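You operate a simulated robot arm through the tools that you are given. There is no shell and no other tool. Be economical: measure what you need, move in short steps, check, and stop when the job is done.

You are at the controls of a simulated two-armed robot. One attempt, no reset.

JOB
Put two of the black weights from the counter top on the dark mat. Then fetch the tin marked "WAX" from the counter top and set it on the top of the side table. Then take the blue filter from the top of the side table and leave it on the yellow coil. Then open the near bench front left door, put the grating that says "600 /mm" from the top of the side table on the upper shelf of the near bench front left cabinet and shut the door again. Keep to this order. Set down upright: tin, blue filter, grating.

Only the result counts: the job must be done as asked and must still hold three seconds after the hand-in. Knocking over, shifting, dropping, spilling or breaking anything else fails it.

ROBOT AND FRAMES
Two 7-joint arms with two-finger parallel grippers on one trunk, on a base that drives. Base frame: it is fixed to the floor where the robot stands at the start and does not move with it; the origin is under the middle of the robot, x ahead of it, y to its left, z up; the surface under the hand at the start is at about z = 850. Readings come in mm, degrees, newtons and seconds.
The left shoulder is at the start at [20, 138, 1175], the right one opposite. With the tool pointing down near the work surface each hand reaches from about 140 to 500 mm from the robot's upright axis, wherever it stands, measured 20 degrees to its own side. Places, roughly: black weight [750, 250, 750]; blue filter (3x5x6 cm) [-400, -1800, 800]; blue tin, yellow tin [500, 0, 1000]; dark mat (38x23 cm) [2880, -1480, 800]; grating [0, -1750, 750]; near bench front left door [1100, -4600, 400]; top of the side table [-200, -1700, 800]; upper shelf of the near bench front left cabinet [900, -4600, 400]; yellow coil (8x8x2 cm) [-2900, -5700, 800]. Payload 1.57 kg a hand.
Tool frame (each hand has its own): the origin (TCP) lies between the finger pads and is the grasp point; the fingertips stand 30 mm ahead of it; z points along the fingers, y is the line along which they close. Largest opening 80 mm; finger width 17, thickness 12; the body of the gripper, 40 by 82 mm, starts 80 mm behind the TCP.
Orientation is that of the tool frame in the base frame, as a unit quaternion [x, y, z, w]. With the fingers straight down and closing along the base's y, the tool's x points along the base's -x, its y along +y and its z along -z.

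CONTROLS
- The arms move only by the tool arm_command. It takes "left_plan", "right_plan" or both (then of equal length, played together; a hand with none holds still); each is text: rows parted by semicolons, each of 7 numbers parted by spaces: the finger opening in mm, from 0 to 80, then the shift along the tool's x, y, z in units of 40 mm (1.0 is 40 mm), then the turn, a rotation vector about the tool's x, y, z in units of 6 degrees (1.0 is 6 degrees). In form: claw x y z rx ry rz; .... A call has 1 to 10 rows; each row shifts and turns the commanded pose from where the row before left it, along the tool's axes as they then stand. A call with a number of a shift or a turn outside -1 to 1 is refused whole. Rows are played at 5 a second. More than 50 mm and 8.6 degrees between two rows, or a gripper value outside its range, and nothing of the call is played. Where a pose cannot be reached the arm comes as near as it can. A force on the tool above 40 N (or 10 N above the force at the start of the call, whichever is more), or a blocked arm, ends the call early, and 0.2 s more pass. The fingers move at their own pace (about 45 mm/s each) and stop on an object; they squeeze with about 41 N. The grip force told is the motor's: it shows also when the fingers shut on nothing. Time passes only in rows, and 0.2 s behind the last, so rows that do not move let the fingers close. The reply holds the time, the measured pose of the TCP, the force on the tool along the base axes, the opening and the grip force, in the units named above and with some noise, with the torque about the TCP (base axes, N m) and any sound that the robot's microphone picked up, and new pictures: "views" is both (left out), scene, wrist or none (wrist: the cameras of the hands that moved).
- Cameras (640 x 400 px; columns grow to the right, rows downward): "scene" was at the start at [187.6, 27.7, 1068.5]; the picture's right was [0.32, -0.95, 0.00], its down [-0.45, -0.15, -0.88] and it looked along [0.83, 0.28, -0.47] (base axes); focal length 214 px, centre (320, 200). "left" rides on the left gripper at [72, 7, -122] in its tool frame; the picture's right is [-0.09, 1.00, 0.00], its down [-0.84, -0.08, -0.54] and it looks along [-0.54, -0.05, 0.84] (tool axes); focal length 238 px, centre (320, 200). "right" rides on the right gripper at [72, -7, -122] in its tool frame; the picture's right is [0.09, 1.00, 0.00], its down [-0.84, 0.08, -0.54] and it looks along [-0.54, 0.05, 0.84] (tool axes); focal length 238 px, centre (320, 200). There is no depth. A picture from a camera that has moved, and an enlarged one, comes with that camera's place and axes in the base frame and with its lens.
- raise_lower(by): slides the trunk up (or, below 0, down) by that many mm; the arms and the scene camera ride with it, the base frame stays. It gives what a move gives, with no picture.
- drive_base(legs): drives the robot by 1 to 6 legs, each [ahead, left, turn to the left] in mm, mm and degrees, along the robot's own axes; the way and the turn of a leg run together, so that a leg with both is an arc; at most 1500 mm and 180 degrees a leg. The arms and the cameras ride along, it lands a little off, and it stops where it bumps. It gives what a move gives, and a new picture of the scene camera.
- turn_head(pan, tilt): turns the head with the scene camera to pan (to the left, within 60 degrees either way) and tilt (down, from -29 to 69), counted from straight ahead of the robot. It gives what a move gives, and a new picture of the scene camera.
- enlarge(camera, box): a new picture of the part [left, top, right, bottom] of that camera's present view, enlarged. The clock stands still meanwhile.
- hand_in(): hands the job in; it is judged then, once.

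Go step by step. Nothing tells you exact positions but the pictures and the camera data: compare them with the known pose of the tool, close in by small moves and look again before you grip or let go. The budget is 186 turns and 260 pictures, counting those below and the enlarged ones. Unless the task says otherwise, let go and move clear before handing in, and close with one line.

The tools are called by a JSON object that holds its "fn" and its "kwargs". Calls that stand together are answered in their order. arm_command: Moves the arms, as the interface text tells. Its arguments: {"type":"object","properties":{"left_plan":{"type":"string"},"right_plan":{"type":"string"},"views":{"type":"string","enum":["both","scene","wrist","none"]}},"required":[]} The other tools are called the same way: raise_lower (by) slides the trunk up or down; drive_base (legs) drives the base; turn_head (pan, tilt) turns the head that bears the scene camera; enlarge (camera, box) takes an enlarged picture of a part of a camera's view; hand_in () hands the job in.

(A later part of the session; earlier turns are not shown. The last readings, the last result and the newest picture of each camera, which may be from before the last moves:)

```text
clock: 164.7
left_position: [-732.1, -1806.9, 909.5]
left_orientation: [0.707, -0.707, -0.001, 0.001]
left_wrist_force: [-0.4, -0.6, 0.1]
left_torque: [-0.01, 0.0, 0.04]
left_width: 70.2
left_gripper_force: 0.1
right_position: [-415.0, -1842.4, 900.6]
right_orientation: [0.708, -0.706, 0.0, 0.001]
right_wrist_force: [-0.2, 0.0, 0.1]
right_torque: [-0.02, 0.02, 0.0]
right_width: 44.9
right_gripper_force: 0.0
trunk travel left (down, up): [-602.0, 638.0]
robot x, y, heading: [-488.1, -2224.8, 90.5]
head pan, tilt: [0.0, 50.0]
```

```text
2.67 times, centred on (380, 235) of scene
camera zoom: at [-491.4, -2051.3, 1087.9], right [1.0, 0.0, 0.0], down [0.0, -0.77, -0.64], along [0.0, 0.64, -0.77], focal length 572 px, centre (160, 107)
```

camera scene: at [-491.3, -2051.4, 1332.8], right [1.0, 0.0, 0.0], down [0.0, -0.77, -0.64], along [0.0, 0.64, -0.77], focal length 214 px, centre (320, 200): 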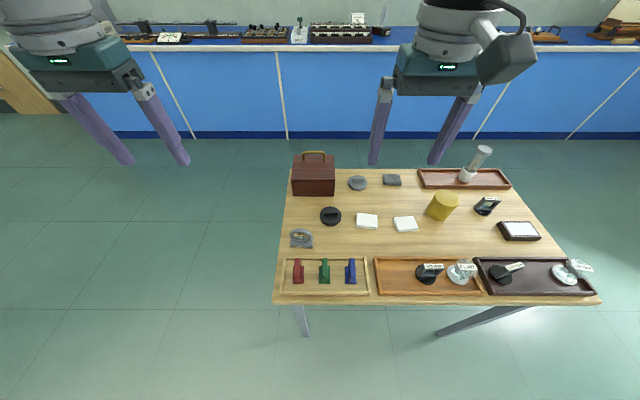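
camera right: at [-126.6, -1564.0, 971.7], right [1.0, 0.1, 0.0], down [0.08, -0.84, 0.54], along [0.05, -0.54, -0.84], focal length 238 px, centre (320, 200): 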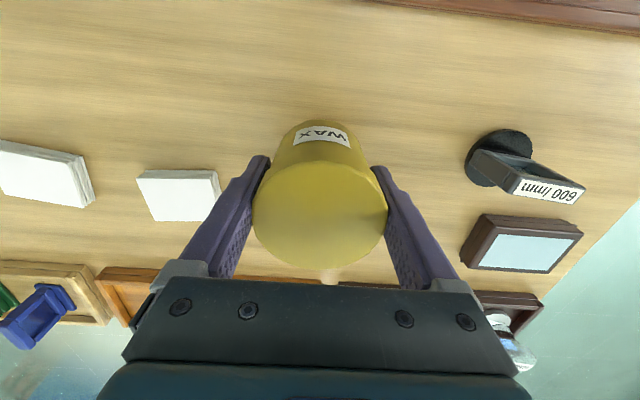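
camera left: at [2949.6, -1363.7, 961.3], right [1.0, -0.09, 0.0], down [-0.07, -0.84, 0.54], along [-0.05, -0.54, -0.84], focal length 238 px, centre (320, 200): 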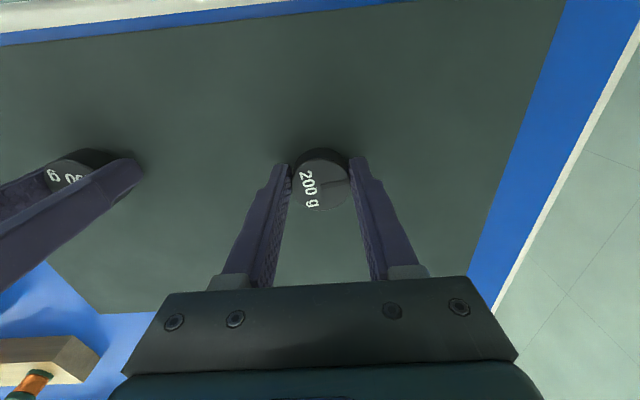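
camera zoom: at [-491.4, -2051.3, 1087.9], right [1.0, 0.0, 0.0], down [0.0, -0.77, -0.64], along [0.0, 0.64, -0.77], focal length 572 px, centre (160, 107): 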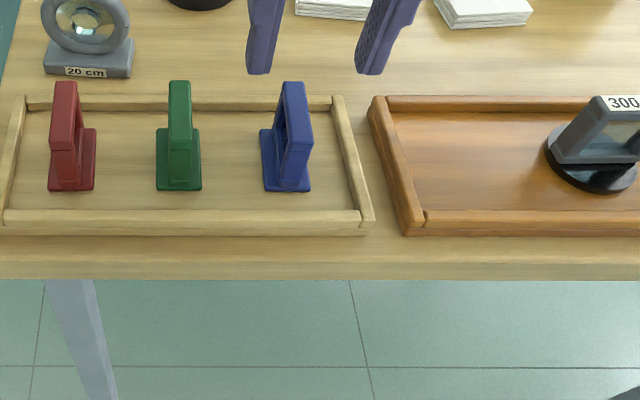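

The blue slab sits between the fingers. I'll lower around it and look before closing.

{"fn": "arm_command", "kwargs": {"right_plan": "45 0.1 0 0.6 0 0 0;45 0 0 0.6 0 0 0;45 0 0 0.6 0 0 0;45 0 0 0 0 0 0", "views": "both"}}

```text
clock: 165.7
left_position: [-731.3, -1807.4, 909.9]
left_orientation: [0.708, -0.706, -0.002, -0.001]
left_wrist_force: [-0.1, -1.0, 0.5]
left_torque: [0.01, 0.01, 0.01]
left_width: 69.9
left_gripper_force: 0.0
right_position: [-414.5, -1846.5, 829.4]
right_orientation: [0.708, -0.706, -0.001, 0.0]
right_wrist_force: [-0.5, 0.3, -0.1]
right_torque: [0.01, 0.02, -0.03]
right_width: 44.8
right_gripper_force: 0.1
trunk travel left (down, up): [-602.0, 638.0]
robot x, y, heading: [-496.0, -2227.4, 90.1]
head pan, tilt: [0.0, 50.0]
camera scene: at [-491.3, -2051.4, 1087.9], right [1.0, 0.0, 0.0], down [0.0, -0.77, -0.64], along [0.0, 0.64, -0.77], focal length 214 px, centre (320, 200)
camera right: at [-408.9, -1920.6, 952.0], right [-1.0, -0.09, 0.0], down [-0.08, 0.84, 0.54], along [-0.05, 0.54, -0.84], focal length 238 px, centre (320, 200)
```

scene: 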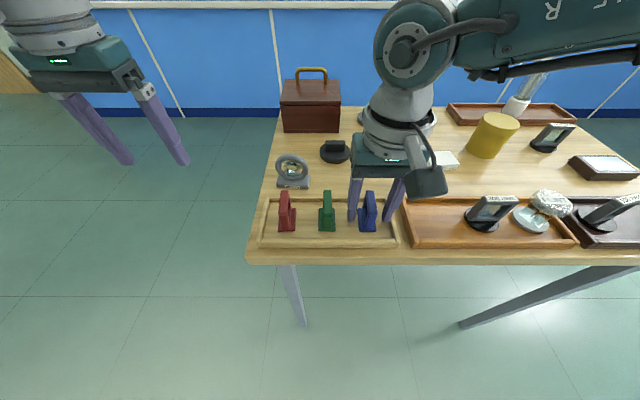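
right: 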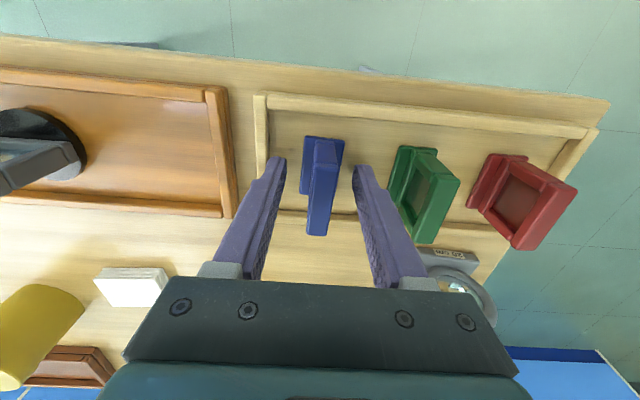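

Well placed. I'll nudge slightly and close.

{"fn": "arm_command", "kwargs": {"right_plan": "45 0.1 0 0.1 0 0 0;5 0 0 0 0 0 0;5 0 0 0 0 0 0;5 0 0 0 0 0 0;5 0 0 0 0 0 0;5 0 0 0 0 0 0", "views": "wrist"}}

```text
clock: 167.1
left_position: [-732.2, -1806.8, 909.4]
left_orientation: [0.708, -0.706, -0.001, 0.0]
left_wrist_force: [-1.2, 0.5, 0.1]
left_torque: [0.01, 0.0, -0.01]
left_width: 70.0
left_gripper_force: 0.0
right_position: [-415.3, -1851.6, 825.9]
right_orientation: [0.708, -0.706, -0.001, 0.001]
right_wrist_force: [0.7, 0.5, 0.2]
right_torque: [0.04, -0.03, 0.04]
right_width: 12.2
right_gripper_force: 29.1
trunk travel left (down, up): [-602.0, 638.0]
robot x, y, heading: [-490.7, -2226.6, 90.2]
head pan, tilt: [0.0, 50.0]
camera right: at [-409.1, -1924.6, 948.7], right [-1.0, -0.09, 0.0], down [-0.08, 0.84, 0.54], along [-0.05, 0.54, -0.84], focal length 238 px, centre (320, 200)
```

right: 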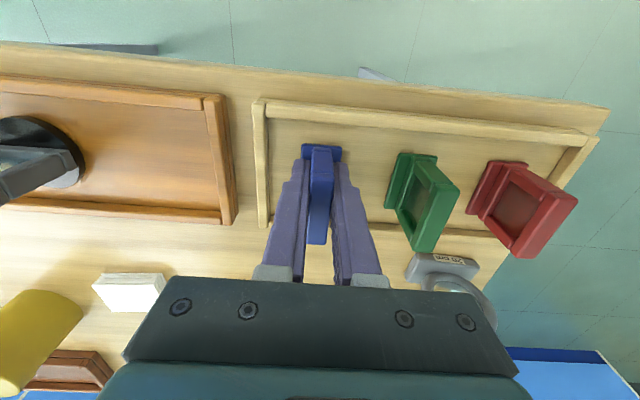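

The filter is held. I'll raise, back off and turn toward the yellow coil.

{"fn": "raise_lower", "kwargs": {"by": 220}}

{"fn": "drive_base", "kwargs": {"legs": [[-250, 0, 0], [0, 0, 90], [0, 0, 55]]}}

{"fn": "turn_head", "kwargs": {"pan": 15, "tilt": 12}}

```text
clock: 169.4
left_position: [-731.2, -1807.0, 1130.3]
left_orientation: [0.708, -0.707, -0.001, 0.0]
left_wrist_force: [0.3, 0.3, -0.4]
left_torque: [0.0, -0.03, -0.02]
left_width: 70.4
left_gripper_force: 0.0
right_position: [-414.6, -1851.4, 1044.4]
right_orientation: [0.708, -0.706, 0.0, 0.001]
right_wrist_force: [-0.6, -0.9, -0.7]
right_torque: [0.02, 0.0, 0.01]
right_width: 12.3
right_gripper_force: 29.4
trunk travel left (down, up): [-822.0, 418.0]
robot x, y, heading: [-490.9, -2228.9, 90.2]
head pan, tilt: [0.0, 50.0]
```

```text
clock: 177.5
left_position: [-533.5, -2959.0, 1129.4]
left_orientation: [0.885, 0.466, 0.0, 0.001]
left_wrist_force: [-0.2, -0.2, 0.3]
left_torque: [0.0, -0.02, 0.04]
left_width: 70.1
left_gripper_force: 0.1
right_position: [-767.0, -2742.1, 1045.7]
right_orientation: [0.885, 0.465, 0.0, 0.0]
right_wrist_force: [0.4, 0.5, -0.3]
right_torque: [0.0, 0.02, 0.01]
right_width: 12.3
right_gripper_force: 29.7
trunk travel left (down, up): [-822.0, 418.0]
robot x, y, heading: [-488.4, -2480.1, -124.7]
head pan, tilt: [0.0, 50.0]
camera scene: at [-590.4, -2624.6, 1307.8], right [-0.83, 0.57, 0.0], down [0.43, 0.63, -0.64], along [-0.36, -0.53, -0.77], focal length 214 px, centre (320, 200)
```

scene: 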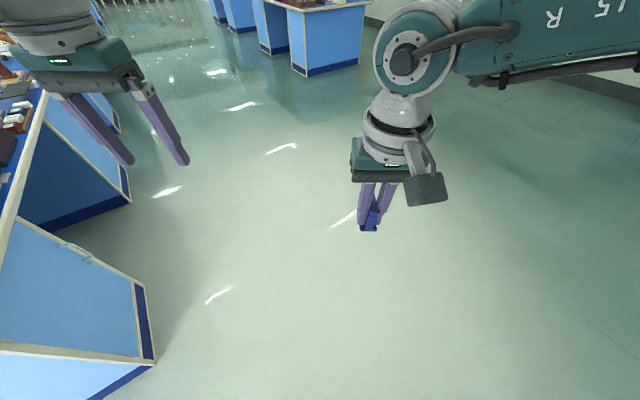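

```text
clock: 178.5
left_position: [-531.6, -2958.3, 1129.0]
left_orientation: [0.885, 0.466, 0.0, 0.0]
left_wrist_force: [-0.6, 0.4, 0.1]
left_torque: [-0.01, 0.05, -0.02]
left_width: 69.8
left_gripper_force: 0.2
right_position: [-767.5, -2741.6, 1044.9]
right_orientation: [0.885, 0.466, 0.001, 0.001]
right_wrist_force: [0.0, 0.7, -0.7]
right_torque: [-0.01, -0.04, -0.02]
right_width: 12.5
right_gripper_force: 29.4
trunk travel left (down, up): [-822.0, 418.0]
robot x, y, heading: [-486.9, -2480.6, -124.3]
head pan, tilt: [15.0, 12.0]
camera scene: at [-577.9, -2649.0, 1366.4], right [-0.94, 0.33, 0.0], down [0.07, 0.2, -0.98], along [-0.33, -0.92, -0.21], focal length 214 px, centre (320, 200)
```

scene: 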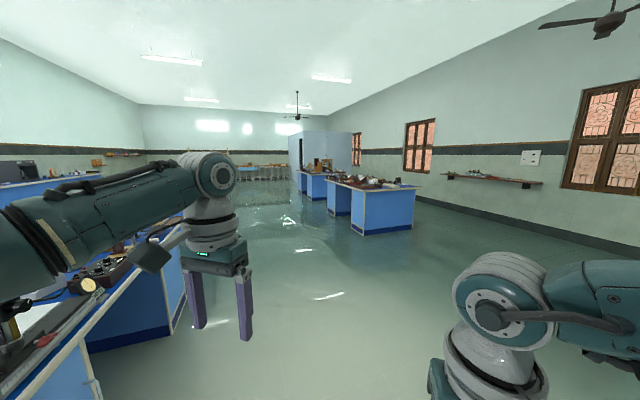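

The bench carrying the coil is ahead, past open floor. I'll drive toward it in two legs and look.

{"fn": "drive_base", "kwargs": {"legs": [[0, 0, -7.3], [1450, 0, 0], [1400, 0, 0]]}}

{"fn": "turn_head", "kwargs": {"pan": 20, "tilt": 25}}

```text
clock: 192.9
left_position: [-2538.5, -5045.6, 1129.8]
left_orientation: [0.918, 0.396, 0.0, 0.001]
left_wrist_force: [0.2, -0.4, -0.4]
left_torque: [0.05, -0.02, 0.01]
left_width: 69.9
left_gripper_force: 0.0
right_position: [-2737.9, -4795.5, 1044.4]
right_orientation: [0.919, 0.395, 0.001, 0.001]
right_wrist_force: [-0.2, -0.6, -0.3]
right_torque: [0.01, 0.02, -0.04]
right_width: 12.2
right_gripper_force: 29.1
trunk travel left (down, up): [-822.0, 418.0]
robot x, y, heading: [-2421.1, -4577.7, -133.3]
head pan, tilt: [15.0, 12.0]
camera scene: at [-2534.4, -4732.0, 1366.5], right [-0.88, 0.47, 0.0], down [0.1, 0.18, -0.98], along [-0.46, -0.86, -0.21], focal length 214 px, centre (320, 200)
```

scene: 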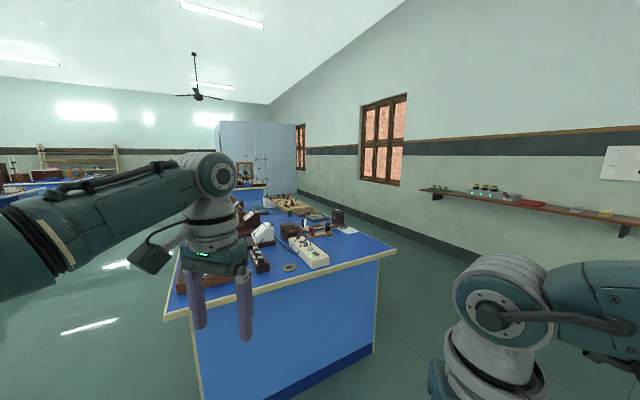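

```text
clock: 193.7
left_position: [-2537.8, -5044.7, 1128.8]
left_orientation: [0.918, 0.396, 0.0, 0.001]
left_wrist_force: [0.0, -0.3, -0.5]
left_torque: [0.0, 0.0, 0.0]
left_width: 69.9
left_gripper_force: 0.0
right_position: [-2736.6, -4794.4, 1045.2]
right_orientation: [0.919, 0.395, 0.001, 0.0]
right_wrist_force: [-0.1, 0.0, 0.7]
right_torque: [-0.02, 0.0, -0.01]
right_width: 12.0
right_gripper_force: 29.3
trunk travel left (down, up): [-822.0, 418.0]
robot x, y, heading: [-2425.7, -4574.0, -133.3]
head pan, tilt: [20.0, 25.0]
camera scene: at [-2526.7, -4734.5, 1345.4], right [-0.92, 0.4, 0.0], down [0.17, 0.39, -0.91], along [-0.36, -0.83, -0.42], focal length 214 px, centre (320, 200)
```

scene: 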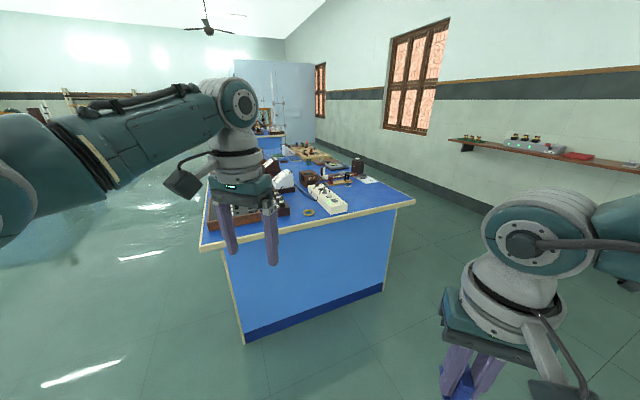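

The yellow coil is near the bench's front edge, about [−2860,−5650]. I'll face the bench and move closer.

{"fn": "drive_base", "kwargs": {"legs": [[0, 0, 43.3], [0, -345, 0], [480, 0, 0]]}}

{"fn": "turn_head", "kwargs": {"pan": -5, "tilt": 45}}

```text
clock: 200.4
left_position: [-2547.3, -5486.0, 1128.7]
left_orientation: [0.714, 0.7, 0.001, 0.001]
left_wrist_force: [0.2, -0.1, -0.7]
left_torque: [0.0, -0.02, 0.03]
left_width: 70.0
left_gripper_force: 0.1
right_position: [-2863.1, -5434.4, 1045.2]
right_orientation: [0.714, 0.7, 0.002, -0.001]
right_wrist_force: [0.1, -0.2, -1.1]
right_torque: [0.02, -0.01, 0.02]
right_width: 12.4
right_gripper_force: 29.2
trunk travel left (down, up): [-822.0, 418.0]
robot x, y, heading: [-2780.8, -5057.6, -91.0]
head pan, tilt: [20.0, 25.0]
camera scene: at [-2748.6, -5249.9, 1345.3], right [-0.95, -0.33, 0.0], down [-0.14, 0.4, -0.91], along [0.29, -0.86, -0.42], focal length 214 px, centre (320, 200)
```

scene: 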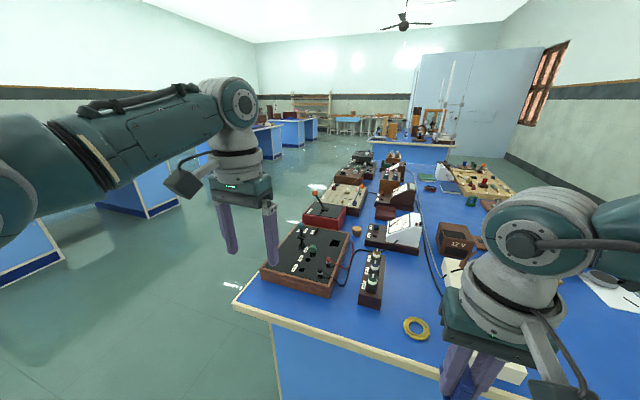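

```text
clock: 201.3
left_position: [-2548.0, -5485.6, 1129.6]
left_orientation: [0.714, 0.7, 0.001, 0.001]
left_wrist_force: [0.6, 0.0, -0.5]
left_torque: [0.0, -0.02, 0.01]
left_width: 70.0
left_gripper_force: 0.0
right_position: [-2863.0, -5435.1, 1045.0]
right_orientation: [0.714, 0.7, 0.001, 0.0]
right_wrist_force: [0.6, 1.0, -0.1]
right_torque: [0.02, -0.04, 0.0]
right_width: 12.4
right_gripper_force: 29.0
trunk travel left (down, up): [-822.0, 418.0]
robot x, y, heading: [-2781.2, -5062.2, -91.0]
head pan, tilt: [-5.0, 45.0]
camera scene: at [-2787.0, -5243.7, 1314.8], right [-0.99, 0.1, 0.0], down [0.07, 0.7, -0.71], along [-0.07, -0.7, -0.71], focal length 214 px, centre (320, 200)
```

scene: 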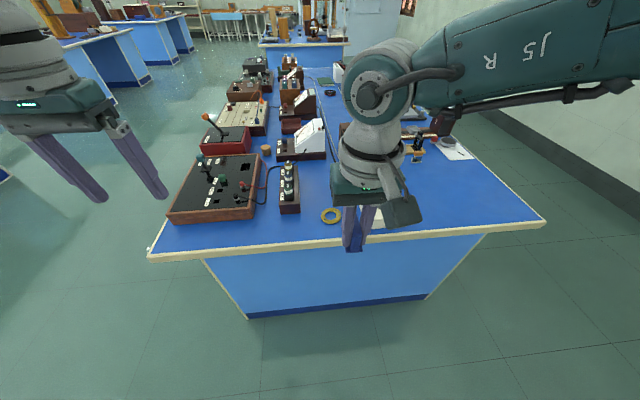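

I'll enlarge the coil to measure it more exactly.

{"fn": "enlarge", "kwargs": {"camera": "scene", "box": [260, 170, 420, 270]}}

```text
4.00 times, centred on (340, 220) of scene
camera zoom: at [-2787.0, -5243.7, 1314.8], right [-0.99, 0.1, 0.0], down [0.07, 0.7, -0.71], along [-0.07, -0.7, -0.71], focal length 858 px, centre (240, 120)
```

zoom: 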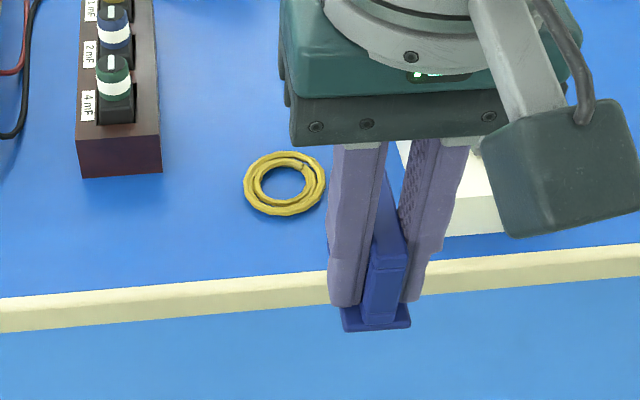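

I'll drive in a bit more so the right hand comes near the coil, then use the wrist camera and a change of trunk height to measure.

{"fn": "drive_base", "kwargs": {"legs": [[200, 0, 1]]}}

{"fn": "raise_lower", "kwargs": {"by": -80}}

{"fn": "arm_command", "kwargs": {"right_plan": "5 0 0.5 0 0 0 0;5 0 0 0 0 0 0", "views": "both"}}

```text
clock: 202.9
left_position: [-2541.8, -5681.9, 1129.8]
left_orientation: [0.708, 0.706, 0.001, 0.001]
left_wrist_force: [0.4, 0.2, 0.4]
left_torque: [-0.03, -0.04, 0.03]
left_width: 69.9
left_gripper_force: 0.1
right_position: [-2858.3, -5637.1, 1045.5]
right_orientation: [0.708, 0.707, 0.001, 0.0]
right_wrist_force: [-0.9, 0.9, -1.0]
right_torque: [0.03, 0.0, 0.0]
right_width: 12.2
right_gripper_force: 29.4
trunk travel left (down, up): [-822.0, 418.0]
robot x, y, heading: [-2783.0, -5262.4, -90.2]
head pan, tilt: [-5.0, 45.0]
camera scene: at [-2785.8, -5444.5, 1314.8], right [-1.0, 0.09, 0.0], down [0.06, 0.7, -0.71], along [-0.06, -0.7, -0.71], focal length 214 px, centre (320, 200)
```

scene: 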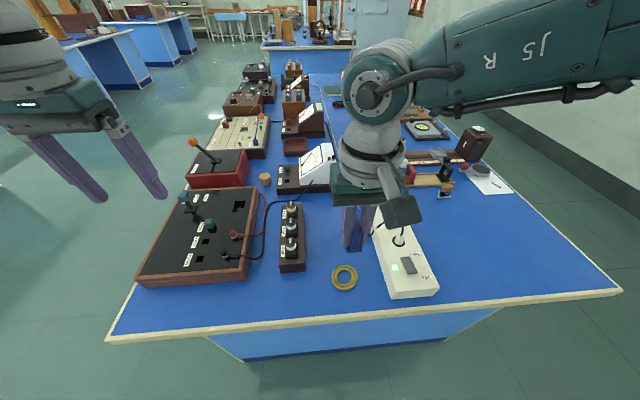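

```text
clock: 204.1
left_position: [-2543.1, -5683.1, 1049.5]
left_orientation: [0.708, 0.706, 0.001, 0.001]
left_wrist_force: [0.1, -1.1, -0.6]
left_torque: [0.0, -0.02, 0.01]
left_width: 70.1
left_gripper_force: 0.0
right_position: [-2857.7, -5636.5, 965.2]
right_orientation: [0.708, 0.706, 0.001, 0.001]
right_wrist_force: [-0.3, 0.0, -0.9]
right_torque: [-0.04, -0.02, 0.0]
right_width: 12.3
right_gripper_force: 29.0
trunk travel left (down, up): [-742.0, 498.0]
robot x, y, heading: [-2779.4, -5267.2, -90.1]
head pan, tilt: [-5.0, 45.0]
```

```text
clock: 204.7
left_position: [-2542.7, -5682.7, 1049.5]
left_orientation: [0.708, 0.707, 0.0, 0.001]
left_wrist_force: [0.1, -0.3, 0.7]
left_torque: [0.0, 0.02, 0.02]
left_width: 70.2
left_gripper_force: 0.1
right_position: [-2837.9, -5636.2, 963.9]
right_orientation: [0.708, 0.706, 0.001, 0.0]
right_wrist_force: [-0.3, 0.3, -0.2]
right_torque: [0.0, 0.0, 0.02]
right_width: 12.3
right_gripper_force: 29.2
trunk travel left (down, up): [-742.0, 498.0]
robot x, y, heading: [-2779.0, -5264.1, -90.2]
head pan, tilt: [-5.0, 45.0]
camera scene: at [-2785.8, -5444.6, 1234.8], right [-1.0, 0.09, 0.0], down [0.06, 0.7, -0.71], along [-0.06, -0.7, -0.71], focal length 214 px, centre (320, 200)
camera right: at [-2845.9, -5566.5, 1087.8], right [1.0, 0.09, 0.0], down [0.07, -0.84, 0.54], along [0.05, -0.54, -0.84], focal length 238 px, centre (320, 200)
```

scene: 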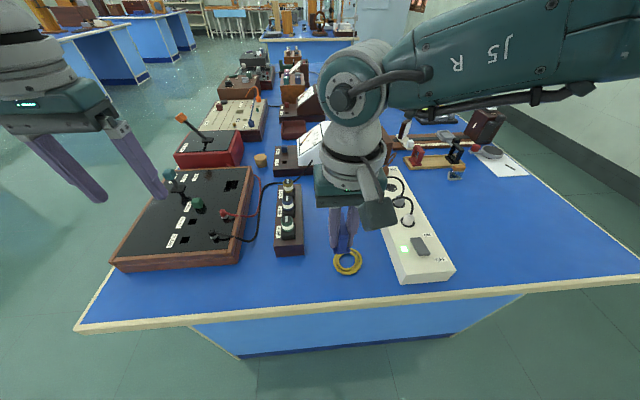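
right: 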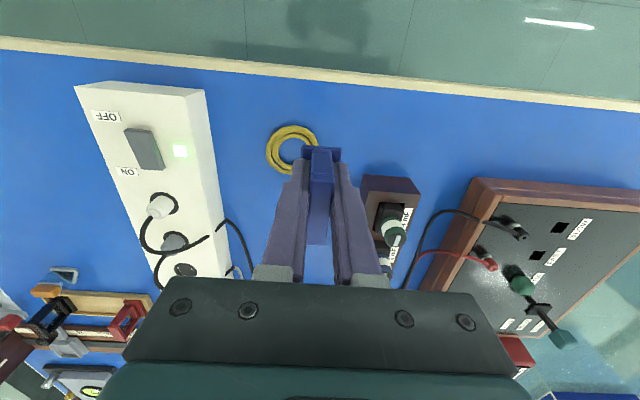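

The coil centre is about [−2870,−5678], with its top near z 810. I'll zoom on the held filter to know how it sits in the fingers.

{"fn": "enlarge", "kwargs": {"camera": "right", "box": [240, 100, 400, 200]}}

{"fn": "enlarge", "kwargs": {"camera": "scene", "box": [270, 200, 430, 300]}}

```text
4.00 times, centred on (320, 150) of right
camera zoom: at [-2845.9, -5566.5, 1087.8], right [1.0, 0.09, 0.0], down [0.07, -0.84, 0.54], along [0.05, -0.54, -0.84], focal length 953 px, centre (320, 400)
```

zoom: 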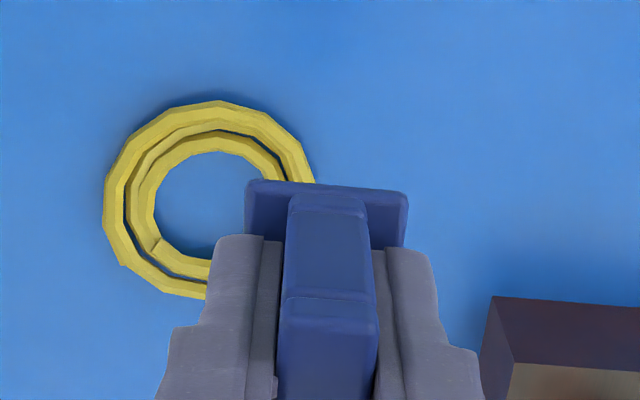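

```text
4.00 times, centred on (350, 250) of scene
camera zoom: at [-2785.8, -5444.6, 1234.8], right [-1.0, 0.09, 0.0], down [0.06, 0.7, -0.71], along [-0.06, -0.7, -0.71], focal length 858 px, centre (200, 0)
```

zoom: 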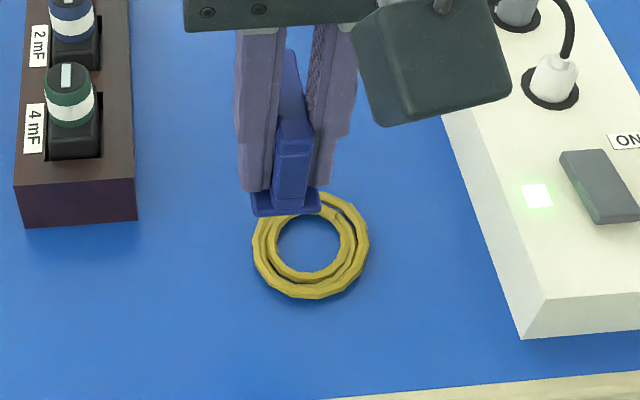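

The filter's centre is about 12 mm beyond the TCP; the coil centre is near [−2869,−5679]. I'll move over it and lower partway.

{"fn": "arm_command", "kwargs": {"right_plan": "5 -0.78 -0.75 0 0 0 0;5 0 0 0.7 0 0 0;5 0 0 0.7 0 0 0;5 0 0 0 0 0 0", "views": "wrist"}}

{"fn": "enlarge", "kwargs": {"camera": "scene", "box": [270, 200, 430, 300]}}

```text
clock: 205.7
left_position: [-2542.6, -5682.4, 1049.4]
left_orientation: [0.707, 0.707, 0.0, 0.001]
left_wrist_force: [-0.5, 0.0, 0.1]
left_torque: [-0.03, -0.02, 0.0]
left_width: 70.0
left_gripper_force: 0.1
right_position: [-2870.8, -5662.1, 918.8]
right_orientation: [0.708, 0.707, 0.001, 0.0]
right_wrist_force: [-0.4, -0.8, -1.0]
right_torque: [0.03, -0.03, -0.02]
right_width: 12.1
right_gripper_force: 29.4
right hand out of reach, approached as far as the arm can: row 3
trunk travel left (down, up): [-742.0, 498.0]
robot x, y, heading: [-2782.2, -5260.5, -89.6]
head pan, tilt: [-5.0, 45.0]
camera right: at [-2877.6, -5591.6, 1043.3], right [1.0, 0.09, 0.0], down [0.07, -0.84, 0.54], along [0.05, -0.54, -0.84], focal length 238 px, centre (320, 200)
```

right: 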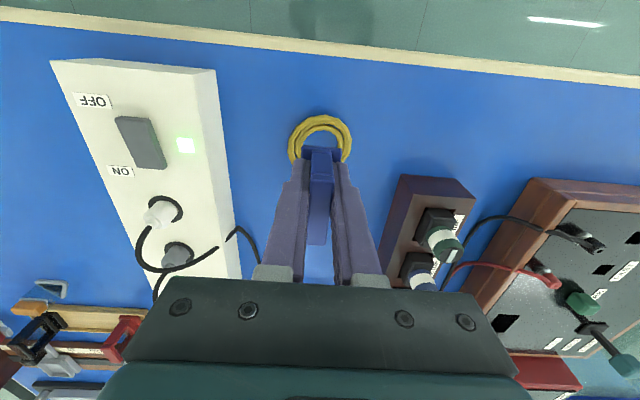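

```text
4.00 times, centred on (350, 250) of scene
camera zoom: at [-2785.8, -5444.5, 1234.8], right [-1.0, 0.09, 0.0], down [0.06, 0.7, -0.71], along [-0.06, -0.7, -0.71], focal length 858 px, centre (200, 0)
```

zoom: 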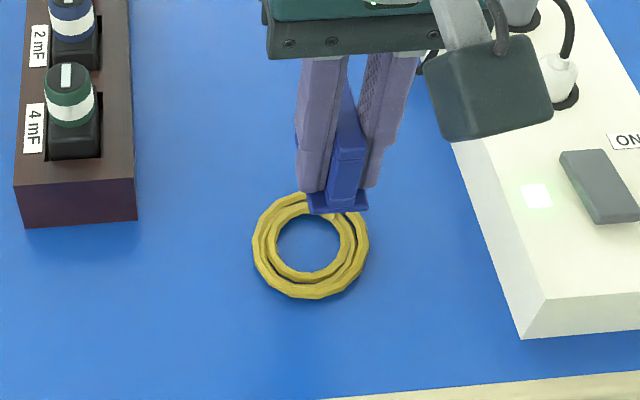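

The arm is near its reach limit, so I'll drive 40 mm closer and then re-centre.

{"fn": "drive_base", "kwargs": {"legs": [[40, 0, 0]]}}

{"fn": "arm_command", "kwargs": {"right_plan": "5 0.8 0 0 0 0 0;5 0 0 0 0 0 0", "views": "wrist"}}

```text
clock: 206.5
left_position: [-2542.7, -5721.2, 1048.3]
left_orientation: [0.708, 0.706, 0.001, 0.001]
left_wrist_force: [-0.7, -0.5, 0.8]
left_torque: [0.0, 0.02, -0.03]
left_width: 69.9
left_gripper_force: 0.0
right_position: [-2870.1, -5701.4, 919.9]
right_orientation: [0.708, 0.706, 0.001, 0.0]
right_wrist_force: [0.0, -0.7, -0.8]
right_torque: [-0.02, 0.02, -0.02]
right_width: 12.3
right_gripper_force: 29.3
trunk travel left (down, up): [-742.0, 498.0]
robot x, y, heading: [-2780.1, -5299.0, -89.9]
head pan, tilt: [-5.0, 45.0]
camera scene: at [-2785.8, -5484.7, 1234.8], right [-1.0, 0.09, 0.0], down [0.06, 0.7, -0.71], along [-0.06, -0.7, -0.71], focal length 214 px, centre (320, 200)
```

scene: 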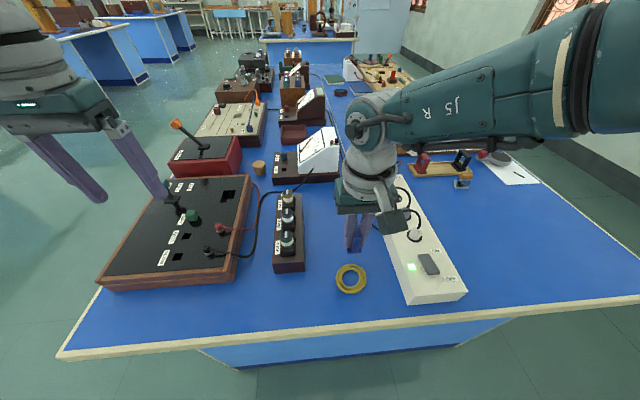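

```text
clock: 207.1
left_position: [-2541.8, -5721.5, 1048.8]
left_orientation: [0.708, 0.706, 0.001, 0.001]
left_wrist_force: [0.6, 0.0, 0.9]
left_torque: [0.01, 0.0, 0.01]
left_width: 69.9
left_gripper_force: 0.1
right_position: [-2870.1, -5671.8, 920.4]
right_orientation: [0.708, 0.706, 0.001, 0.0]
right_wrist_force: [0.1, 0.2, -1.1]
right_torque: [-0.02, -0.04, 0.01]
right_width: 12.2
right_gripper_force: 29.3
trunk travel left (down, up): [-742.0, 498.0]
robot x, y, heading: [-2780.1, -5304.8, -90.1]
head pan, tilt: [-5.0, 45.0]
camera right: at [-2877.2, -5600.1, 1044.1], right [1.0, 0.09, 0.0], down [0.07, -0.84, 0.54], along [0.05, -0.54, -0.84], focal length 238 px, centre (320, 200)
```

right: 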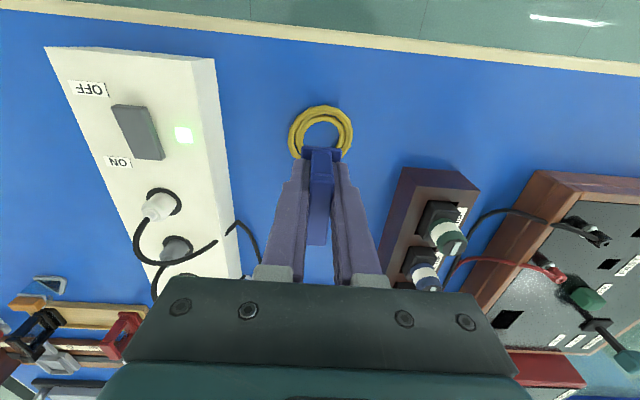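

I'll correct by 7 mm and lower to just above the coil.

{"fn": "arm_command", "kwargs": {"right_plan": "5 0.17 0.03 0.4 0 0 0;5 0 0 0.6 0 0 0;5 0 0 0 0 0 0", "views": "wrist"}}

{"fn": "enlarge", "kwargs": {"camera": "right", "box": [240, 90, 400, 190]}}

{"fn": "enlarge", "kwargs": {"camera": "scene", "box": [270, 220, 430, 320]}}

```text
clock: 207.9
left_position: [-2542.0, -5722.3, 1048.7]
left_orientation: [0.708, 0.706, 0.001, 0.001]
left_wrist_force: [-0.1, -0.5, 0.1]
left_torque: [0.04, -0.02, 0.02]
left_width: 70.0
left_gripper_force: 0.1
right_position: [-2867.5, -5663.4, 879.6]
right_orientation: [0.708, 0.706, 0.001, 0.0]
right_wrist_force: [-0.5, 0.2, -0.7]
right_torque: [-0.03, -0.03, -0.01]
right_width: 12.3
right_gripper_force: 29.5
trunk travel left (down, up): [-742.0, 498.0]
robot x, y, heading: [-2779.1, -5302.0, -90.1]
head pan, tilt: [-5.0, 45.0]
camera right: at [-2875.4, -5592.9, 1003.6], right [1.0, 0.09, 0.0], down [0.07, -0.84, 0.54], along [0.05, -0.54, -0.84], focal length 238 px, centre (320, 200)
```

right: 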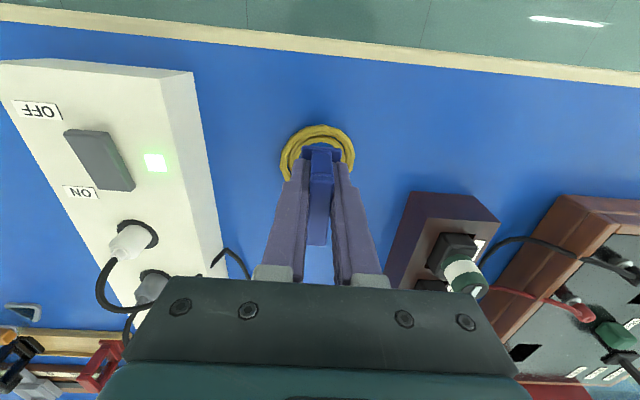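

```text
4.00 times, centred on (320, 140) of right
camera zoom: at [-2875.4, -5592.9, 1003.6], right [1.0, 0.09, 0.0], down [0.07, -0.84, 0.54], along [0.05, -0.54, -0.84], focal length 953 px, centre (320, 440)
```

zoom: 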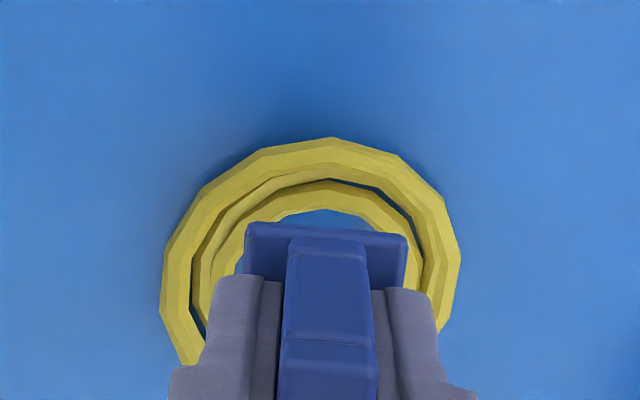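

```text
4.00 times, centred on (350, 270) of scene
camera zoom: at [-2785.8, -5484.7, 1234.8], right [-1.0, 0.09, 0.0], down [0.06, 0.7, -0.71], along [-0.06, -0.7, -0.71], focal length 858 px, centre (200, -80)
```

zoom: 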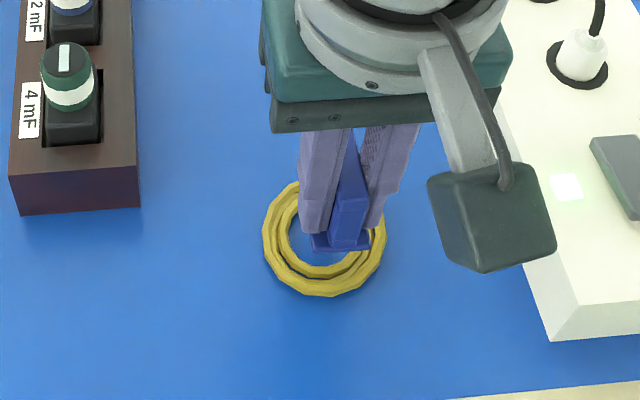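

The filter is centred over the coil to within a few mm. I'll lower in small steps, watching force.

{"fn": "arm_command", "kwargs": {"right_plan": "5 -0.06 0 0.1 0 0 0;5 0 0 0.1 0 0 0;5 0 0 0.05 0 0 0;5 0 0 0 0 0 0", "views": "none"}}

{"fn": "arm_command", "kwargs": {"right_plan": "5 0 0 0.06 0 0 0;5 0 0 0 0 0 0", "views": "none"}}

{"fn": "arm_command", "kwargs": {"right_plan": "5 0 0 0.06 0 0 0;5 0 0 0 0 0 0", "views": "wrist"}}

```text
clock: 208.9
left_position: [-2542.8, -5721.6, 1049.9]
left_orientation: [0.708, 0.706, 0.0, 0.001]
left_wrist_force: [-0.5, -0.4, 0.1]
left_torque: [0.05, 0.0, -0.02]
left_width: 70.0
left_gripper_force: 0.0
right_position: [-2869.5, -5665.3, 869.0]
right_orientation: [0.708, 0.707, 0.002, 0.0]
right_wrist_force: [-0.2, 0.6, -0.1]
right_torque: [-0.01, -0.01, -0.01]
right_width: 12.2
right_gripper_force: 29.1
trunk travel left (down, up): [-742.0, 498.0]
robot x, y, heading: [-2781.8, -5303.2, -90.0]
head pan, tilt: [-5.0, 45.0]
```

```text
clock: 209.5
left_position: [-2541.6, -5721.8, 1049.4]
left_orientation: [0.708, 0.707, 0.001, 0.001]
left_wrist_force: [0.6, 0.6, 0.3]
left_torque: [-0.03, 0.01, 0.0]
left_width: 69.8
left_gripper_force: 0.1
right_position: [-2869.0, -5665.4, 867.5]
right_orientation: [0.708, 0.706, 0.001, 0.0]
right_wrist_force: [0.2, -0.8, 0.1]
right_torque: [-0.02, 0.0, 0.01]
right_width: 12.2
right_gripper_force: 29.8
trunk travel left (down, up): [-742.0, 498.0]
robot x, y, heading: [-2780.9, -5302.5, -90.1]
head pan, tilt: [-5.0, 45.0]
```

```text
clock: 210.1
left_position: [-2541.6, -5722.7, 1049.4]
left_orientation: [0.708, 0.706, 0.0, 0.001]
left_wrist_force: [1.3, -0.5, 0.5]
left_torque: [0.02, -0.02, -0.01]
left_width: 70.0
left_gripper_force: 0.1
right_position: [-2869.5, -5665.3, 867.1]
right_orientation: [0.708, 0.707, 0.001, 0.0]
right_wrist_force: [1.3, -0.6, -0.3]
right_torque: [0.0, 0.01, 0.05]
right_width: 12.3
right_gripper_force: 29.1
trunk travel left (down, up): [-742.0, 498.0]
robot x, y, heading: [-2775.6, -5303.9, -89.7]
head pan, tilt: [-5.0, 45.0]
camera right: at [-2876.4, -5595.7, 990.9], right [1.0, 0.09, 0.0], down [0.07, -0.84, 0.54], along [0.05, -0.54, -0.84], focal length 238 px, centre (320, 200)
```

right: 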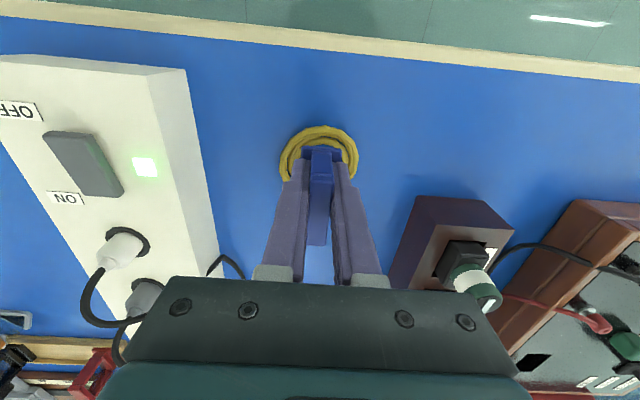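

No contact yet. I'll continue lowering.

{"fn": "arm_command", "kwargs": {"right_plan": "5 0 0 0.1 0 0 0;5 0 0 0 0 0 0", "views": "none"}}

{"fn": "arm_command", "kwargs": {"right_plan": "5 0 0 0.1 0 0 0;5 0 0 0 0 0 0", "views": "none"}}

{"fn": "enlarge", "kwargs": {"camera": "scene", "box": [270, 220, 430, 320]}}

```text
clock: 210.7
left_position: [-2541.5, -5722.5, 1049.5]
left_orientation: [0.708, 0.707, 0.001, 0.0]
left_wrist_force: [0.8, -0.5, 0.0]
left_torque: [-0.02, 0.04, 0.0]
left_width: 70.2
left_gripper_force: 0.0
right_position: [-2869.3, -5665.6, 867.3]
right_orientation: [0.708, 0.706, 0.001, -0.001]
right_wrist_force: [0.6, 0.7, -1.1]
right_torque: [-0.01, -0.01, 0.0]
right_width: 12.3
right_gripper_force: 29.2
right hand out of reach, approached as far as the arm can: row 1
trunk travel left (down, up): [-742.0, 498.0]
robot x, y, heading: [-2778.8, -5303.0, -90.0]
head pan, tilt: [-5.0, 45.0]
```

```text
clock: 211.3
left_position: [-2541.8, -5722.4, 1049.7]
left_orientation: [0.708, 0.706, 0.001, 0.001]
left_wrist_force: [0.6, -0.3, -0.1]
left_torque: [-0.03, 0.0, 0.01]
left_width: 69.9
left_gripper_force: 0.0
right_position: [-2869.6, -5661.9, 863.3]
right_orientation: [0.708, 0.706, 0.002, -0.001]
right_wrist_force: [0.4, 0.6, -0.7]
right_torque: [-0.04, 0.02, 0.01]
right_width: 12.2
right_gripper_force: 29.3
trunk travel left (down, up): [-742.0, 498.0]
robot x, y, heading: [-2779.3, -5300.8, -90.2]
head pan, tilt: [-5.0, 45.0]
```

```text
4.00 times, centred on (350, 270) of scene
camera zoom: at [-2785.8, -5484.7, 1234.8], right [-1.0, 0.09, 0.0], down [0.06, 0.7, -0.71], along [-0.06, -0.7, -0.71], focal length 858 px, centre (200, -80)
```

zoom: 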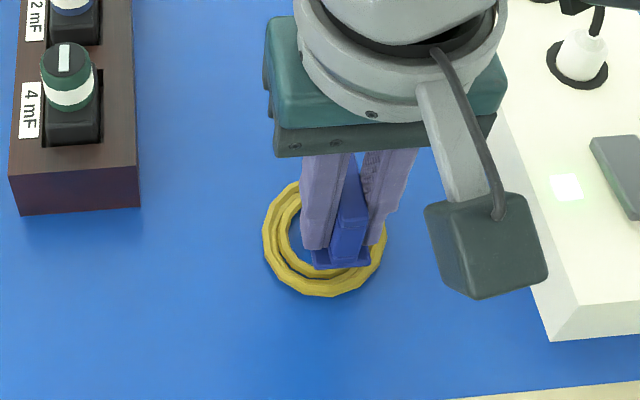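

The arm is at its reach limit, so I'll use the trunk for the final millimetres.

{"fn": "raise_lower", "kwargs": {"by": -4}}

{"fn": "raise_lower", "kwargs": {"by": -3}}

{"fn": "raise_lower", "kwargs": {"by": -3}}

```text
clock: 211.9
left_position: [-2542.0, -5722.0, 1045.3]
left_orientation: [0.707, 0.707, 0.001, 0.001]
left_wrist_force: [0.4, 0.0, 0.0]
left_torque: [0.01, -0.01, -0.01]
left_width: 70.1
left_gripper_force: 0.1
right_position: [-2869.1, -5662.3, 860.0]
right_orientation: [0.707, 0.707, 0.001, 0.0]
right_wrist_force: [0.2, -0.5, -1.1]
right_torque: [0.0, -0.03, 0.0]
right_width: 12.1
right_gripper_force: 28.9
trunk travel left (down, up): [-738.0, 502.0]
robot x, y, heading: [-2778.2, -5305.9, -89.7]
head pan, tilt: [-5.0, 45.0]
```

```text
clock: 212.4
left_position: [-2542.4, -5722.0, 1041.8]
left_orientation: [0.708, 0.707, 0.0, 0.001]
left_wrist_force: [0.3, 0.5, -0.1]
left_torque: [-0.01, -0.03, 0.0]
left_width: 70.2
left_gripper_force: 0.0
right_position: [-2869.3, -5662.6, 856.9]
right_orientation: [0.708, 0.707, 0.001, 0.0]
right_wrist_force: [-0.3, -0.4, -0.4]
right_torque: [0.0, 0.04, -0.05]
right_width: 12.4
right_gripper_force: 29.2
trunk travel left (down, up): [-735.0, 505.0]
robot x, y, heading: [-2777.6, -5303.6, -90.0]
head pan, tilt: [-5.0, 45.0]
```

```text
clock: 212.9
left_position: [-2542.2, -5723.1, 1039.6]
left_orientation: [0.707, 0.707, 0.0, 0.0]
left_wrist_force: [0.3, -0.8, 0.3]
left_torque: [-0.01, -0.03, -0.01]
left_width: 70.1
left_gripper_force: 0.1
right_position: [-2870.9, -5662.5, 853.7]
right_orientation: [0.709, 0.706, 0.001, 0.0]
right_wrist_force: [-0.7, 0.3, -1.0]
right_torque: [0.0, 0.01, -0.03]
right_width: 12.3
right_gripper_force: 29.4
trunk travel left (down, up): [-732.0, 508.0]
robot x, y, heading: [-2779.5, -5304.4, -90.1]
head pan, tilt: [-5.0, 45.0]
```

Still no contact. I'll go on in 3 mm steps.

{"fn": "raise_lower", "kwargs": {"by": -3}}

{"fn": "raise_lower", "kwargs": {"by": -3}}

{"fn": "raise_lower", "kwargs": {"by": -3}}

{"fn": "enlarge", "kwargs": {"camera": "scene", "box": [270, 220, 430, 320]}}

{"fn": "enlarge", "kwargs": {"camera": "right", "box": [240, 90, 400, 190]}}

```text
clock: 213.4
left_position: [-2542.5, -5722.1, 1035.0]
left_orientation: [0.708, 0.707, 0.001, 0.0]
left_wrist_force: [-0.3, -0.7, 0.2]
left_torque: [0.0, 0.05, -0.02]
left_width: 70.1
left_gripper_force: 0.0
right_position: [-2870.9, -5662.6, 850.7]
right_orientation: [0.708, 0.706, 0.002, 0.0]
right_wrist_force: [0.4, -0.4, -0.1]
right_torque: [0.0, -0.02, 0.0]
right_width: 12.1
right_gripper_force: 29.4
trunk travel left (down, up): [-729.0, 511.0]
robot x, y, heading: [-2776.4, -5302.2, -89.9]
head pan, tilt: [-5.0, 45.0]
```

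```text
clock: 213.9
left_position: [-2541.0, -5722.4, 1033.1]
left_orientation: [0.708, 0.706, 0.001, 0.001]
left_wrist_force: [0.0, 0.2, 0.1]
left_torque: [-0.03, 0.01, -0.02]
left_width: 69.9
left_gripper_force: 0.1
right_position: [-2870.9, -5663.9, 847.8]
right_orientation: [0.708, 0.706, 0.002, -0.001]
right_wrist_force: [-0.6, -0.7, -0.9]
right_torque: [-0.02, 0.03, 0.0]
right_width: 12.2
right_gripper_force: 29.0
trunk travel left (down, up): [-726.0, 514.0]
robot x, y, heading: [-2777.7, -5300.2, -90.1]
head pan, tilt: [-5.0, 45.0]
```

```text
clock: 214.5
left_position: [-2542.2, -5722.4, 1030.5]
left_orientation: [0.708, 0.707, -0.001, 0.0]
left_wrist_force: [0.4, -0.4, -0.3]
left_torque: [-0.02, -0.01, -0.02]
left_width: 70.0
left_gripper_force: 0.1
right_position: [-2870.2, -5664.3, 845.0]
right_orientation: [0.708, 0.706, 0.002, 0.0]
right_wrist_force: [-0.6, 5.8, 20.2]
right_torque: [-0.02, 0.06, -0.01]
right_width: 12.2
right_gripper_force: 29.7
trunk travel left (down, up): [-723.0, 517.0]
robot x, y, heading: [-2781.1, -5306.8, -90.1]
head pan, tilt: [-5.0, 45.0]
```

```text
4.00 times, centred on (350, 270) of scene
camera zoom: at [-2786.1, -5484.8, 1216.1], right [-1.0, 0.09, 0.0], down [0.06, 0.7, -0.71], along [-0.06, -0.7, -0.71], focal length 858 px, centre (200, -80)
```

zoom: 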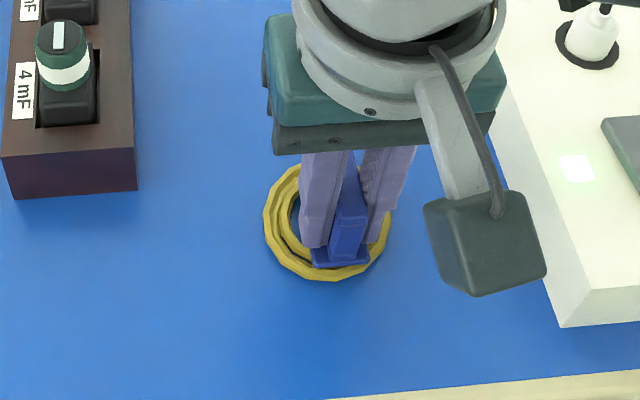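

```text
4.00 times, centred on (320, 140) of right
camera zoom: at [-2877.6, -5592.9, 969.4], right [1.0, 0.09, 0.0], down [0.07, -0.84, 0.54], along [0.05, -0.54, -0.84], focal length 953 px, centre (320, 440)
```

zoom: 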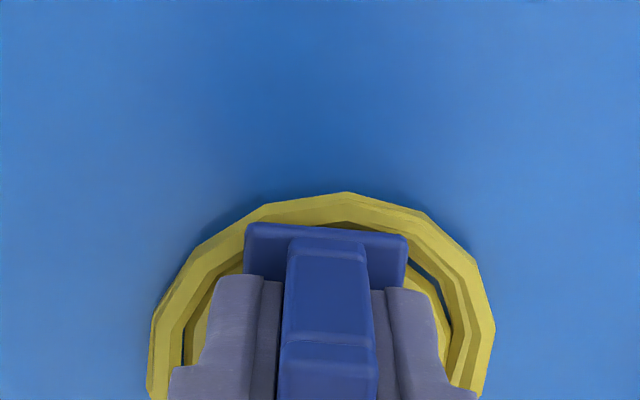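

The filter is seated on the coil with its foot on the ring. I'll release and rise with the trunk.

{"fn": "arm_command", "kwargs": {"right_plan": "16 0 0 0 0 0 0;22 0 0 0 0 0 0;36 0 0 0 0 0 0;40 0 0 0 0 0 0", "views": "none"}}

{"fn": "raise_lower", "kwargs": {"by": 130}}

{"fn": "enlarge", "kwargs": {"camera": "right", "box": [160, 50, 480, 250]}}

{"fn": "enlarge", "kwargs": {"camera": "scene", "box": [270, 220, 430, 320]}}

```text
clock: 215.5
left_position: [-2544.6, -5723.7, 1032.0]
left_orientation: [0.708, 0.707, 0.001, 0.001]
left_wrist_force: [-0.1, -0.5, 0.3]
left_torque: [-0.02, 0.05, 0.01]
left_width: 70.0
left_gripper_force: 0.1
right_position: [-2873.0, -5663.9, 845.0]
right_orientation: [0.708, 0.706, -0.001, -0.001]
right_wrist_force: [-3.3, -2.1, 14.8]
right_torque: [-0.05, -0.17, -0.01]
right_width: 36.9
right_gripper_force: 0.1
trunk travel left (down, up): [-723.0, 517.0]
robot x, y, heading: [-2781.1, -5306.3, -90.1]
head pan, tilt: [-5.0, 45.0]
```

```text
clock: 217.0
left_position: [-2542.3, -5722.4, 1160.3]
left_orientation: [0.708, 0.706, 0.001, 0.001]
left_wrist_force: [-0.7, 0.4, 0.2]
left_torque: [-0.03, -0.02, 0.04]
left_width: 70.0
left_gripper_force: 0.1
right_position: [-2870.3, -5662.0, 974.2]
right_orientation: [0.708, 0.706, 0.001, 0.001]
right_wrist_force: [-0.5, -0.4, 0.5]
right_torque: [-0.02, -0.01, 0.02]
right_width: 40.0
right_gripper_force: 0.0
trunk travel left (down, up): [-853.0, 387.0]
robot x, y, heading: [-2778.5, -5300.7, -90.1]
head pan, tilt: [-5.0, 45.0]
```

```text
2.00 times, centred on (320, 150) of right
camera zoom: at [-2877.6, -5592.4, 1098.4], right [1.0, 0.09, 0.0], down [0.07, -0.84, 0.54], along [0.05, -0.54, -0.84], focal length 477 px, centre (320, 300)
```

zoom: 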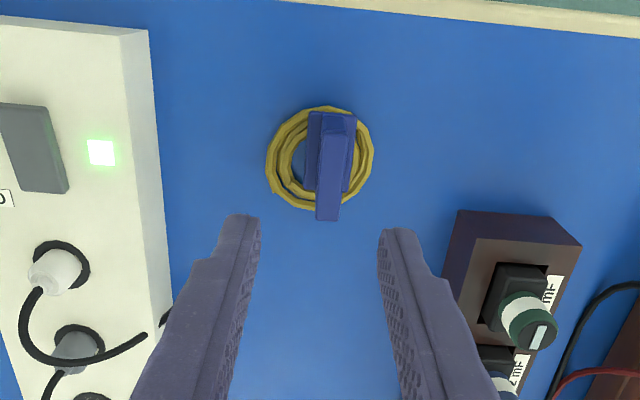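

```text
4.00 times, centred on (350, 270) of scene
camera zoom: at [-2785.8, -5484.7, 1345.7], right [-1.0, 0.09, 0.0], down [0.06, 0.7, -0.71], along [-0.06, -0.7, -0.71], focal length 858 px, centre (200, -80)
```

zoom: 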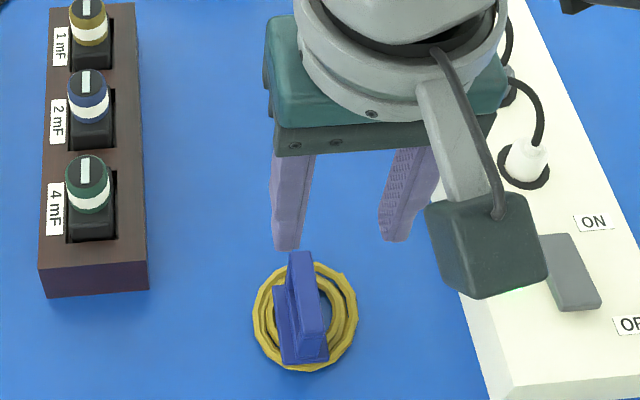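

The filter stands on the coil, but I want to verify it is upright and centred. I'll back away and zoom in.

{"fn": "drive_base", "kwargs": {"legs": [[-250, 0, 0]]}}

{"fn": "enlarge", "kwargs": {"camera": "scene", "box": [300, 170, 380, 220]}}

```text
clock: 218.9
left_position: [-2542.5, -5474.5, 1160.5]
left_orientation: [0.709, 0.706, 0.001, 0.0]
left_wrist_force: [-1.1, 0.1, 0.3]
left_torque: [0.01, -0.01, -0.01]
left_width: 70.0
left_gripper_force: 0.1
right_position: [-2869.3, -5414.6, 974.7]
right_orientation: [0.709, 0.706, 0.001, 0.0]
right_wrist_force: [-0.5, -0.6, -0.7]
right_torque: [0.01, -0.02, -0.01]
right_width: 40.1
right_gripper_force: 0.0
trunk travel left (down, up): [-853.0, 387.0]
robot x, y, heading: [-2782.7, -5054.0, -89.9]
head pan, tilt: [-5.0, 45.0]
camera scene: at [-2785.7, -5236.5, 1345.8], right [-1.0, 0.09, 0.0], down [0.06, 0.7, -0.71], along [-0.06, -0.7, -0.71], focal length 214 px, centre (320, 200)
```

scene: 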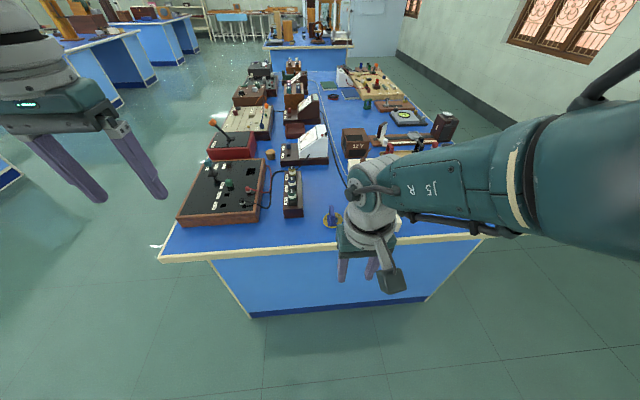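

```text
8.00 times, centred on (340, 195) of scene
camera zoom: at [-2785.7, -5236.5, 1345.8], right [-1.0, 0.09, 0.0], down [0.06, 0.7, -0.71], along [-0.06, -0.7, -0.71], focal length 1716 px, centre (160, 240)
```

zoom: 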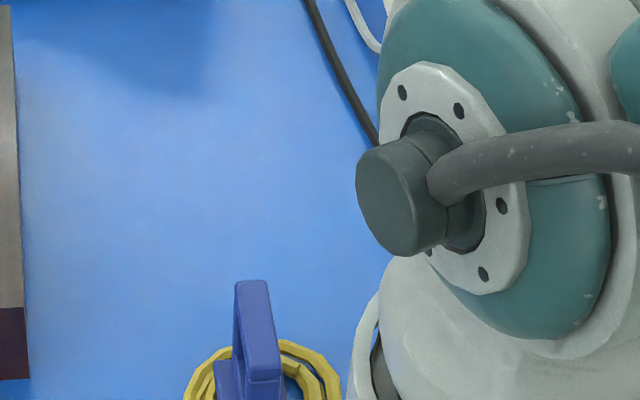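

{"fn": "enlarge", "kwargs": {"camera": "scene", "box": [300, 195, 364, 235]}}

```text
10.00 times, centred on (332, 215) of scene
camera zoom: at [-2785.7, -5236.5, 1345.8], right [-1.0, 0.09, 0.0], down [0.06, 0.7, -0.71], along [-0.06, -0.7, -0.71], focal length 2145 px, centre (200, 50)
```

zoom: 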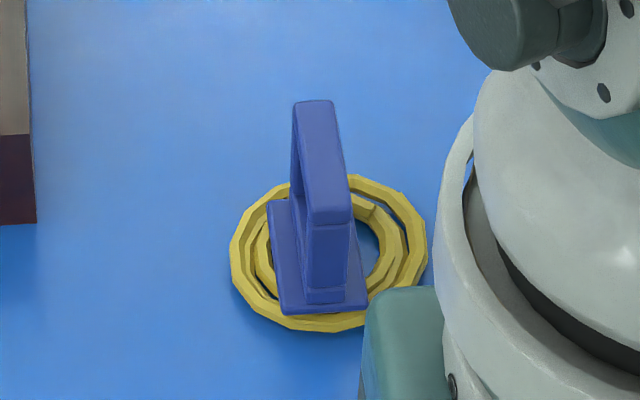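

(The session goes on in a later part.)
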